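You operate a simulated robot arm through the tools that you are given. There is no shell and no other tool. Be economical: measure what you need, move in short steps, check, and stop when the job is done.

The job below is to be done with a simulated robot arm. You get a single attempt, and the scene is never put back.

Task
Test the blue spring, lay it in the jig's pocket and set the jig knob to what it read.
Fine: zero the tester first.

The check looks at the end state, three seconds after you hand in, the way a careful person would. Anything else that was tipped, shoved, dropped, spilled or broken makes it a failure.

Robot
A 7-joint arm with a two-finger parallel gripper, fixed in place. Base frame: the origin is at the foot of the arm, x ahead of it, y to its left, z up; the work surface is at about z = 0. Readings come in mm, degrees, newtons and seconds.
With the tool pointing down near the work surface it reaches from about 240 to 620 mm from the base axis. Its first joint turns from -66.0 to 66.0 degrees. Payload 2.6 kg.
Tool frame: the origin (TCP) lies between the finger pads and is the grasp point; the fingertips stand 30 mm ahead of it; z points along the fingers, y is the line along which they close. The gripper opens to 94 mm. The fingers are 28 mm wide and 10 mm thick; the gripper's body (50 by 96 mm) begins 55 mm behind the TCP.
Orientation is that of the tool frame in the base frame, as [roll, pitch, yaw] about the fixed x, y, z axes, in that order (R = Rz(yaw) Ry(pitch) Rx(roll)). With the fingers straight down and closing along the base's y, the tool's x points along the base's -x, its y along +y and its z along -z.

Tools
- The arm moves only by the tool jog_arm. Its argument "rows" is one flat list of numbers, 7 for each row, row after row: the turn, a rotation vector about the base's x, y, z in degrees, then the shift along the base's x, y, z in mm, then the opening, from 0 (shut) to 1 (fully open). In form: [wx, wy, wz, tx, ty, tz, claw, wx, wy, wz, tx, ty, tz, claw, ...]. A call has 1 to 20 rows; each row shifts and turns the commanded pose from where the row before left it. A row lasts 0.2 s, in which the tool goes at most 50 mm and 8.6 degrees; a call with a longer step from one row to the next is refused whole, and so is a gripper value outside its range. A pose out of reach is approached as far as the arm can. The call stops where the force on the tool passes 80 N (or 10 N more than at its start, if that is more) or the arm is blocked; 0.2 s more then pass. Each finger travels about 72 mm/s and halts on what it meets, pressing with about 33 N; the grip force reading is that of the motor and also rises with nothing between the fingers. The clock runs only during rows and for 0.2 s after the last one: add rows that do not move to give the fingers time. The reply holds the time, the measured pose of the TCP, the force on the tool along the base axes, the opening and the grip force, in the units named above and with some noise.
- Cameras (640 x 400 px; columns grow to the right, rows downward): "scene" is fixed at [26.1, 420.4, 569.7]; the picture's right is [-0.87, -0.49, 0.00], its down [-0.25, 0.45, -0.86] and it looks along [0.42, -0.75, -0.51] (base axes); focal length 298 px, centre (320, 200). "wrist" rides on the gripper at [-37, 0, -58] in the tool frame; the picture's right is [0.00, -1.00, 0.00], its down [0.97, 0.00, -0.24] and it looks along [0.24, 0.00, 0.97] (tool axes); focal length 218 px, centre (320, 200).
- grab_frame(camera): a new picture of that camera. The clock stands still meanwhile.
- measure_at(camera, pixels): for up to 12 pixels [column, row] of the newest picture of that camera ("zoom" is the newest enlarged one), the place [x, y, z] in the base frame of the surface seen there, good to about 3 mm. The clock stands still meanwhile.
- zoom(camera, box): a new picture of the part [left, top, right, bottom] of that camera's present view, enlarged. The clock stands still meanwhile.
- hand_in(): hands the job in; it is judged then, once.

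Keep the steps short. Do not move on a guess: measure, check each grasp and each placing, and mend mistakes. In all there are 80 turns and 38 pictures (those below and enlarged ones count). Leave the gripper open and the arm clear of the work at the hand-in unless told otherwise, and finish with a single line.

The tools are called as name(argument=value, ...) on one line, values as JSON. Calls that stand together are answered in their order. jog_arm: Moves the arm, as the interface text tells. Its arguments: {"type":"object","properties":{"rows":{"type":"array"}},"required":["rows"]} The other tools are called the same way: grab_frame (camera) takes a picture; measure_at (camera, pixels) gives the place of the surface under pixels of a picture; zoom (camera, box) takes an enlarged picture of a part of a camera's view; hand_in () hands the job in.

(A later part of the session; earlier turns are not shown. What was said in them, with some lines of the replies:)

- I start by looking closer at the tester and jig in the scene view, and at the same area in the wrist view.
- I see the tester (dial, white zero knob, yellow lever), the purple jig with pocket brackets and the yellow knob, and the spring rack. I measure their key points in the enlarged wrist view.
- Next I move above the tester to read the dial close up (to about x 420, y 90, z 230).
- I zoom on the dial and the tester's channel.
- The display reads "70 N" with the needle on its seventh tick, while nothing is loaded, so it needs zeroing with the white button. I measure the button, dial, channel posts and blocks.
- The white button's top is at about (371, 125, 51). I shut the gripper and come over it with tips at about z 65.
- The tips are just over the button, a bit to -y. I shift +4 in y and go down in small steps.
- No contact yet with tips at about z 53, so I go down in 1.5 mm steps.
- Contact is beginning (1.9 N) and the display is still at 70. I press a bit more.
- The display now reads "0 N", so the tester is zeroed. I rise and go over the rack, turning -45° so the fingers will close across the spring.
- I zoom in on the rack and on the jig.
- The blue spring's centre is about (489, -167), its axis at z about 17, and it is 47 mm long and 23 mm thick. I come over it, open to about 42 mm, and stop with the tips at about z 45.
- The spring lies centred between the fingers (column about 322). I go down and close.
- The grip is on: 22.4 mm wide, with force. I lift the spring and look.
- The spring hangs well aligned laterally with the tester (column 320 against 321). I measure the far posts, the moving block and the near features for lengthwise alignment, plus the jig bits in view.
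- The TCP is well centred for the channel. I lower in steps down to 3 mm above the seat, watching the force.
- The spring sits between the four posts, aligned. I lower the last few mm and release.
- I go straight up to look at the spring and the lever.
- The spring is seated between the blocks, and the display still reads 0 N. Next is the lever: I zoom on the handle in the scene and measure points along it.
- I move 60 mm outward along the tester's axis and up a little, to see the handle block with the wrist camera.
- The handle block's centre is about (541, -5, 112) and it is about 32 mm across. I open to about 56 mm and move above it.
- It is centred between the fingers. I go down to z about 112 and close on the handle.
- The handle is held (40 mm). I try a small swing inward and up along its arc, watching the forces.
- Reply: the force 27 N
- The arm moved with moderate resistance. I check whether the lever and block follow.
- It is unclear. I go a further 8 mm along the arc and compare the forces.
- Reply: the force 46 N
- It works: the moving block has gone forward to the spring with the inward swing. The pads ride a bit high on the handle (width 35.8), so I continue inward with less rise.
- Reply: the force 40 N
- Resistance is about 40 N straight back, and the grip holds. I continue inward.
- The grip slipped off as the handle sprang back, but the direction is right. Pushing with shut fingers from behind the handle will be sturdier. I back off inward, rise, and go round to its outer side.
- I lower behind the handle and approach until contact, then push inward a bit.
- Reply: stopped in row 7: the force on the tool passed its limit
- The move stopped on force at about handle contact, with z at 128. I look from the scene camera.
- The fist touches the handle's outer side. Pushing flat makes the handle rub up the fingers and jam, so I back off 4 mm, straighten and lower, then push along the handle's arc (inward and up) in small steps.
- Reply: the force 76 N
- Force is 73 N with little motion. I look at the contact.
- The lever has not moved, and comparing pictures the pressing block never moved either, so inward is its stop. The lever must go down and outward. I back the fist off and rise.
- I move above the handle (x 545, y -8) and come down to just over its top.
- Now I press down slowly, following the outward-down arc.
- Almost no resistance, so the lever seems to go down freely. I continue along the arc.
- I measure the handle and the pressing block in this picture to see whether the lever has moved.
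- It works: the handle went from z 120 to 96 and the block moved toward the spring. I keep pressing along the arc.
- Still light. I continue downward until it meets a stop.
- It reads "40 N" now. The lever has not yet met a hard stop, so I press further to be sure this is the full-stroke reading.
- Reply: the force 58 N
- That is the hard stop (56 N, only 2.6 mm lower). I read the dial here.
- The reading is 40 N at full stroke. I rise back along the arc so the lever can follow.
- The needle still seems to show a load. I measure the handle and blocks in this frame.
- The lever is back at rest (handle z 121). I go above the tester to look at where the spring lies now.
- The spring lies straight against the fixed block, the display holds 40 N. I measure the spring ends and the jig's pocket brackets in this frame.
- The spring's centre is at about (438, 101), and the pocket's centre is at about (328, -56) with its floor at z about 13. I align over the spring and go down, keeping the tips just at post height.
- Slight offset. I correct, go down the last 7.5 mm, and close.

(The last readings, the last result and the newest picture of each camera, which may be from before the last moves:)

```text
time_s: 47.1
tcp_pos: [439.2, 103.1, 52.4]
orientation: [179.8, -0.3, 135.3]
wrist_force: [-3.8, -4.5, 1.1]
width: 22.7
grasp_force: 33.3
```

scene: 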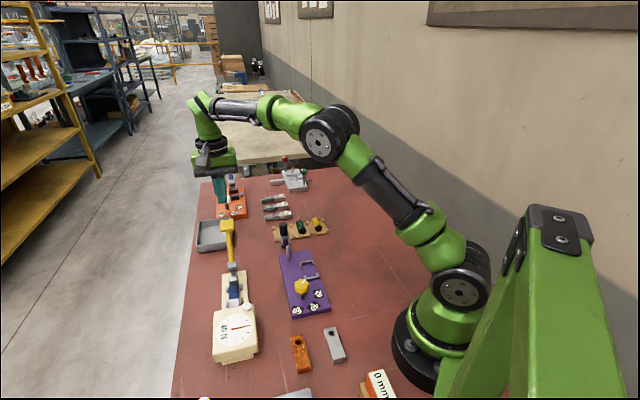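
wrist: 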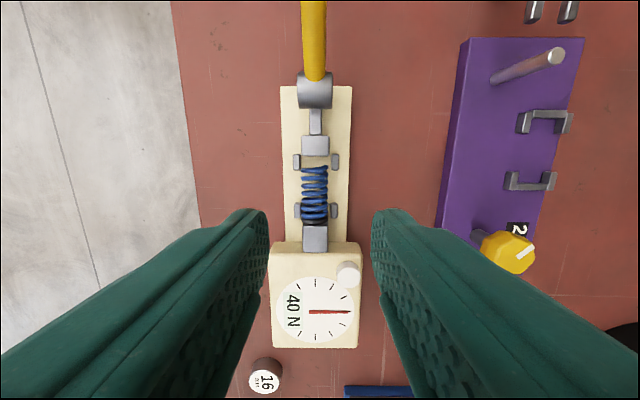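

The spring is gripped (22.7 mm). I lift it, carry it over the jig pocket, and stop above.

jog_arm(rows=[0, 0, 0, 0, 0, 15, 0.2, 0, 0, 0, 0, 0, 40, 0.2, 0, 0, 0, 0, 0, 40, 0.2, 0, 0, 0, -22.2, -31.9, 0, 0.2, 0, 0, 0, -22.2, -31.9, 0, 0.2, 0, 0, 0, -22.2, -31.9, 0, 0.2, 0, 0, 0, -22.2, -31.9, 0, 0.2, 0, 0, 0, -22.2, -31.9, 0, 0.2, 0, 0, 0, 0, 0, -35, 0.2, 0, 0, 0, 0, 0, -20, 0.2, 0, 0, 0, 0, 0, 0, 0.2, 0, 0, 0, 0, 0, 0, 0.2])

grab_frame(camera="wrist")

```text
time_s: 49.7
tcp_pos: [328.9, -61.1, 90.1]
orientation: [179.8, -0.3, 135.4]
wrist_force: [0.2, 0.6, -0.5]
width: 22.5
grasp_force: 33.3
```

```text
2 pictures are left
```

wrist: 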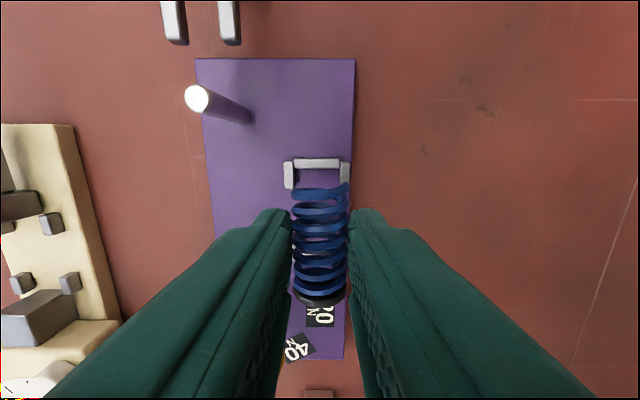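

The far bracket is centred at column 317, the spring at 320. I measure bracket points for exact alignment.

measure_at(camera="wrist", pixels=[[317, 163], [289, 168], [345, 168], [289, 180], [345, 180], [289, 191], [270, 170], [322, 180], [322, 190]])

```text
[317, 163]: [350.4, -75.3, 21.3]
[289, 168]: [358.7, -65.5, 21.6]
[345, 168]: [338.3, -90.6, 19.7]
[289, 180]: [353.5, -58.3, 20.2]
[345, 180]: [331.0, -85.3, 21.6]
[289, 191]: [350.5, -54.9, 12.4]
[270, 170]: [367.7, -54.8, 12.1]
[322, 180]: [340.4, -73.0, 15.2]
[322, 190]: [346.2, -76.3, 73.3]
```

I shift about 3 mm back along the pocket and 2 mm sideways, and lower to 10 mm above the seat.

jog_arm(rows=[0, 0, 0, -0.7, 3.5, 0, 0.2, 0, 0, 0, 0, 0, -15, 0.2, 0, 0, 0, 0, 0, -11, 0.2, 0, 0, 0, 0, 0, 0, 0.2, 0, 0, 0, 0, 0, 0, 0.2])

measure_at(camera="wrist", pixels=[[320, 187], [320, 205]])

```text
time_s: 50.9
tcp_pos: [327.1, -54.3, 66.0]
orientation: [179.8, -0.3, 135.3]
wrist_force: [-0.3, -0.7, -0.7]
width: 22.6
grasp_force: 32.8
```

```text
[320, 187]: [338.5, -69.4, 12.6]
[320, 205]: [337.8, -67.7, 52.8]
```

The pose is within a couple of mm of the target (s 272, t 192). I lower in small steps, watching the force.

jog_arm(rows=[0, 0, 0, 0, 0, -4, 0.2, 0, 0, 0, 0, 0, -3, 0.2, 0, 0, 0, 0, 0, -2, 0.2, 0, 0, 0, 0, 0, -1, 0.2, 0, 0, 0, 0, 0, 0, 0.2])

```text
time_s: 52.1
tcp_pos: [329.3, -54.7, 56.3]
orientation: [179.8, -0.4, 135.2]
wrist_force: [0.8, -0.5, -0.4]
width: 22.3
grasp_force: 33.2
```

jog_arm(rows=[0, 0, 0, 0, -0.5, -1, 0.2, 0, 0, 0, 0, 0, -1, 0.2, 0, 0, 0, 0, 0, -0.8, 0.2, 0, 0, 0, 0, 0, 0, 0.2])

```text
time_s: 53.1
tcp_pos: [329.1, -55.4, 54.2]
orientation: [179.8, -0.3, 135.3]
wrist_force: [-4.0, -1.7, 6.4]
width: 22.1
grasp_force: 33.0
```

Contact (6 N) comes at the expected seat height. I release gently and rise.

jog_arm(rows=[0, 0, 0, 0, 0, 0, 0.33, 0, 0, 0, 0, 0, 0, 0.33, 0, 0, 0, 0, 0, 0, 0.33, 0, 0, 0, 0, 0, 10, 0.33, 0, 0, 0, 0, 0, 40, 0.33, 0, 0, 0, 0, 0, 45, 0.33, 0, 0, 0, 0, 0, 0, 0.33, 0, 0, 0, 0, 0, 0, 0.33])

grab_frame(camera="wrist")

```text
time_s: 54.9
tcp_pos: [328.6, -56.0, 148.9]
orientation: [179.8, -0.3, 135.2]
wrist_force: [-0.2, 0.2, 0.4]
width: 31.1
grasp_force: 0.0
```

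```text
1 pictures are left
```

wrist: 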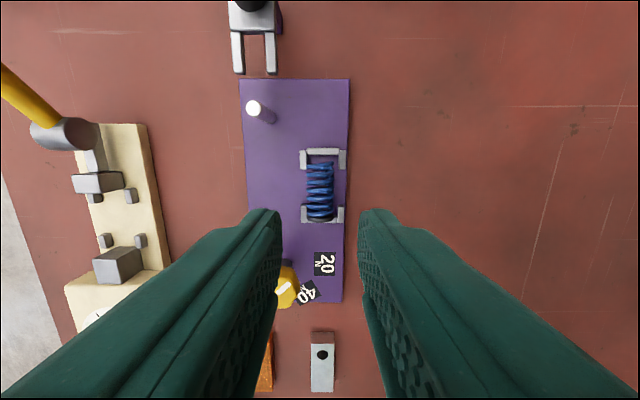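

The spring lies in the pocket between the brackets. I measure its heights, the knob, its stem, and the number labels.

measure_at(camera="wrist", pixels=[[320, 166], [320, 190], [320, 215], [324, 263], [307, 293], [283, 288], [289, 272], [293, 287], [286, 300], [280, 295]])

measure_at(camera="scene", pixels=[[317.5, 293.5], [313, 306.3], [297, 310], [301.4, 286.4], [303.2, 281.2], [302.5, 284], [301.7, 296.5], [297, 287], [307, 286], [302, 292], [300, 281], [302, 299]])

```text
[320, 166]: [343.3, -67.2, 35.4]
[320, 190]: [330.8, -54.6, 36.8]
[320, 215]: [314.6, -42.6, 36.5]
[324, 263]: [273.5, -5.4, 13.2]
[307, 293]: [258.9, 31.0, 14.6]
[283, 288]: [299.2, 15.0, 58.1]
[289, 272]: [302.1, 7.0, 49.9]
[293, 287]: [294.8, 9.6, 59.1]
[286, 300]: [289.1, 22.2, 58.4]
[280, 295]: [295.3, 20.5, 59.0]
```

```text
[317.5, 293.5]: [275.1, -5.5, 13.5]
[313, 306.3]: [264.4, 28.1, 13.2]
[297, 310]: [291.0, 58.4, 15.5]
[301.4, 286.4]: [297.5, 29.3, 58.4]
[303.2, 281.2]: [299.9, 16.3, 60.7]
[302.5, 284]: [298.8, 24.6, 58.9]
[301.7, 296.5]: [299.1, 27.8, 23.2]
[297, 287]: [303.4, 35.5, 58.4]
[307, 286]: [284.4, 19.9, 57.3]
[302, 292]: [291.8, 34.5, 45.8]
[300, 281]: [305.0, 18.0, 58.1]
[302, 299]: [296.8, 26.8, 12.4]
```

The spring lies flat (top at 35–37 mm everywhere). The knob's axis is about (298, 22), its top at z 59, pointer at about -91°, and "40" at about +168° (-192°), so I must turn it -101°, past 20. I pre-turn the gripper +90° while moving over the knob.

jog_arm(rows=[0, 0, 8.2, -2.8, 7.1, 0, 0.5, 0, 0, 8.2, -2.8, 7.1, 0, 0.5, 0, 0, 8.2, -2.8, 7.1, 0, 0.5, 0, 0, 8.2, -2.8, 7.1, 0, 0.5, 0, 0, 8.2, -2.8, 7.1, 0, 0.5, 0, 0, 8.2, -2.8, 7.1, 0, 0.5, 0, 0, 8.2, -2.8, 7.1, 0, 0.5, 0, 0, 8.2, -2.8, 7.1, 0, 0.5, 0, 0, 8.2, -2.8, 7.1, 0, 0.5, 0, 0, 8.2, -2.8, 7.1, 0, 0.5, 0, 0, 8, -2.8, 7.1, 0, 0.5, 0, 0, 0, 0, 0, -30, 0.5, 0, 0, 0, 0, 0, 0, 0.5, 0, 0, 0, 0, 0, 0, 0.5])

measure_at(camera="scene", pixels=[[301.4, 286.4], [297, 287], [307, 286], [302, 290], [304, 281], [299, 290], [305, 290], [296, 284], [308, 283], [302, 279], [299, 280]])

```text
time_s: 57.9
tcp_pos: [299.9, 22.6, 117.0]
orientation: [179.7, -0.3, -134.7]
wrist_force: [-0.4, -0.7, -0.1]
width: 46.9
grasp_force: 0.0
```

```text
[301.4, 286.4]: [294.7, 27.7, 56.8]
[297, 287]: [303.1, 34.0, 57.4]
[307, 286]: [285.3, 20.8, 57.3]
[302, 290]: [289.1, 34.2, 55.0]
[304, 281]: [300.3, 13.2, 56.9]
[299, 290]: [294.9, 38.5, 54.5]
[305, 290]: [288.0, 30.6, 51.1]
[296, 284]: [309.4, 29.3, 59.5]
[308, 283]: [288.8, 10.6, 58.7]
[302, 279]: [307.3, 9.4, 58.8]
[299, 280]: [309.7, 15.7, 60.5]
```

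The knob top is centred at about (297.5, 22.5), radius about 14. I shift -1.5 in x, go down around it to z about 57, and close gently.

jog_arm(rows=[0, 0, 0, -1.5, 0, -30, 0.5, 0, 0, 0, 0, 0, -20, 0.5, 0, 0, 0, 0, 0, -10, 0.5, 0, 0, 0, 0, 0, 0, 0.5, 0, 0, 0, 0, 0, 0, 0.25, 0, 0, 0, 0, 0, 0, 0.25, 0, 0, 0, 0, 0, 0, 0.25])

```text
time_s: 59.5
tcp_pos: [298.5, 22.6, 57.6]
orientation: [179.8, -0.4, -134.6]
wrist_force: [6.9, -2.2, -16.1]
width: 33.6
grasp_force: 45.6
```

The knob is held (33.6 mm). I turn it about -59° first and read forces.

jog_arm(rows=[0, 0, -6, 0, 0, 0, 0.25, 0, 0, -8.4, 0, 0, 0, 0.25, 0, 0, -8.4, 0, 0, 0, 0.25, 0, 0, -8.4, 0, 0, 0, 0.25, 0, 0, -8.4, 0, 0, 0, 0.25, 0, 0, -8.4, 0, 0, 0, 0.25, 0, 0, -8.4, 0, 0, 0, 0.25, 0, 0, 0, 0, 0, 0, 0.25])

```text
time_s: 61.3
tcp_pos: [297.6, 23.4, 58.5]
orientation: [179.9, -0.2, 168.7]
wrist_force: [3.7, -15.6, 8.4]
width: 33.6
grasp_force: 44.8
```

The width held and forces are modest. I turn the remaining -44.5°.

jog_arm(rows=[0, 0, -8.2, 0, 0, 0, 0.25, 0, 0, -8.2, 0, 0, 0, 0.25, 0, 0, -8.2, 0, 0, 0, 0.25, 0, 0, -8.2, 0, 0, 0, 0.25, 0, 0, -8.2, 0, 0, 0, 0.25, 0, 0, -3.3, 0, 0, 0, 0.25, 0, 0, 0, 0, 0, 0, 0.25, 0, 0, 0, 0, 0, 0, 0.25])

```text
time_s: 63.1
tcp_pos: [297.1, 23.2, 59.3]
orientation: [179.5, -0.2, 124.7]
wrist_force: [15.0, 8.9, 4.8]
width: 33.2
grasp_force: 44.8
```

I release, rise clear, and move off to the start region so the scene camera sees the knob.

jog_arm(rows=[0, 0, 0, 0, 0, 0, 0.5, 0, 0, 0, 0, 0, 0, 0.5, 0, 0, 0, 0, 0, 15, 0.5, 0, 0, 0, 0, 0, 40, 0.5, 0, 0, 0, 0, 0, 45, 0.5, 0, 0, 0, 0, 0, 45, 0.5, 0, 0, 0, 10, -40, 20, 0.5, 0, 0, 0, 10, -40, 20, 0.5, 0, 0, 0, 10, -40, 20, 0.6, 0, 0, 0, 0, 0, 0, 0.6])

zoom(camera="scene", box=[272, 245, 352, 325])

```text
time_s: 65.3
tcp_pos: [326.0, -98.1, 265.6]
orientation: [179.8, -0.3, 124.7]
wrist_force: [-0.3, -0.2, 0.1]
width: 56.4
grasp_force: 0.0
```

```text
5.00 times, centred on (312, 285) of scene
```

zoom: 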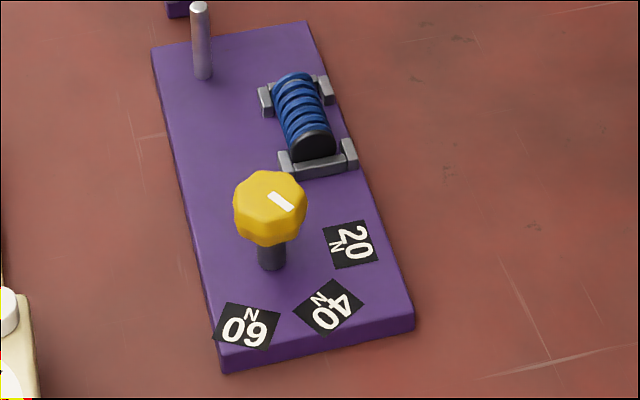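

The pointer's stroke points at "40" (about 164–168° by my estimate, label at about 167°). The blue spring lies in the pocket between both brackets. I open the gripper fully and lift a bit more before handing in.

jog_arm(rows=[0, 0, 0, 0, 0, 30, 1, 0, 0, 0, 0, 0, 30, 1, 0, 0, 0, 0, 0, 0, 1])

```text
time_s: 66.1
tcp_pos: [327.0, -98.7, 325.5]
orientation: [179.8, -0.4, 124.7]
wrist_force: [-0.1, 0.3, 0.2]
width: 93.9
grasp_force: 0.2
```

The arm is clear and the gripper is open, so I hand in.

hand_in()

```text
The job is handed in.
```

I zeroed the tester, the blue spring read 40 N at full stroke, it now lies flat in the jig's pocket, and the knob points at 40 to within a few degrees by my last picture.
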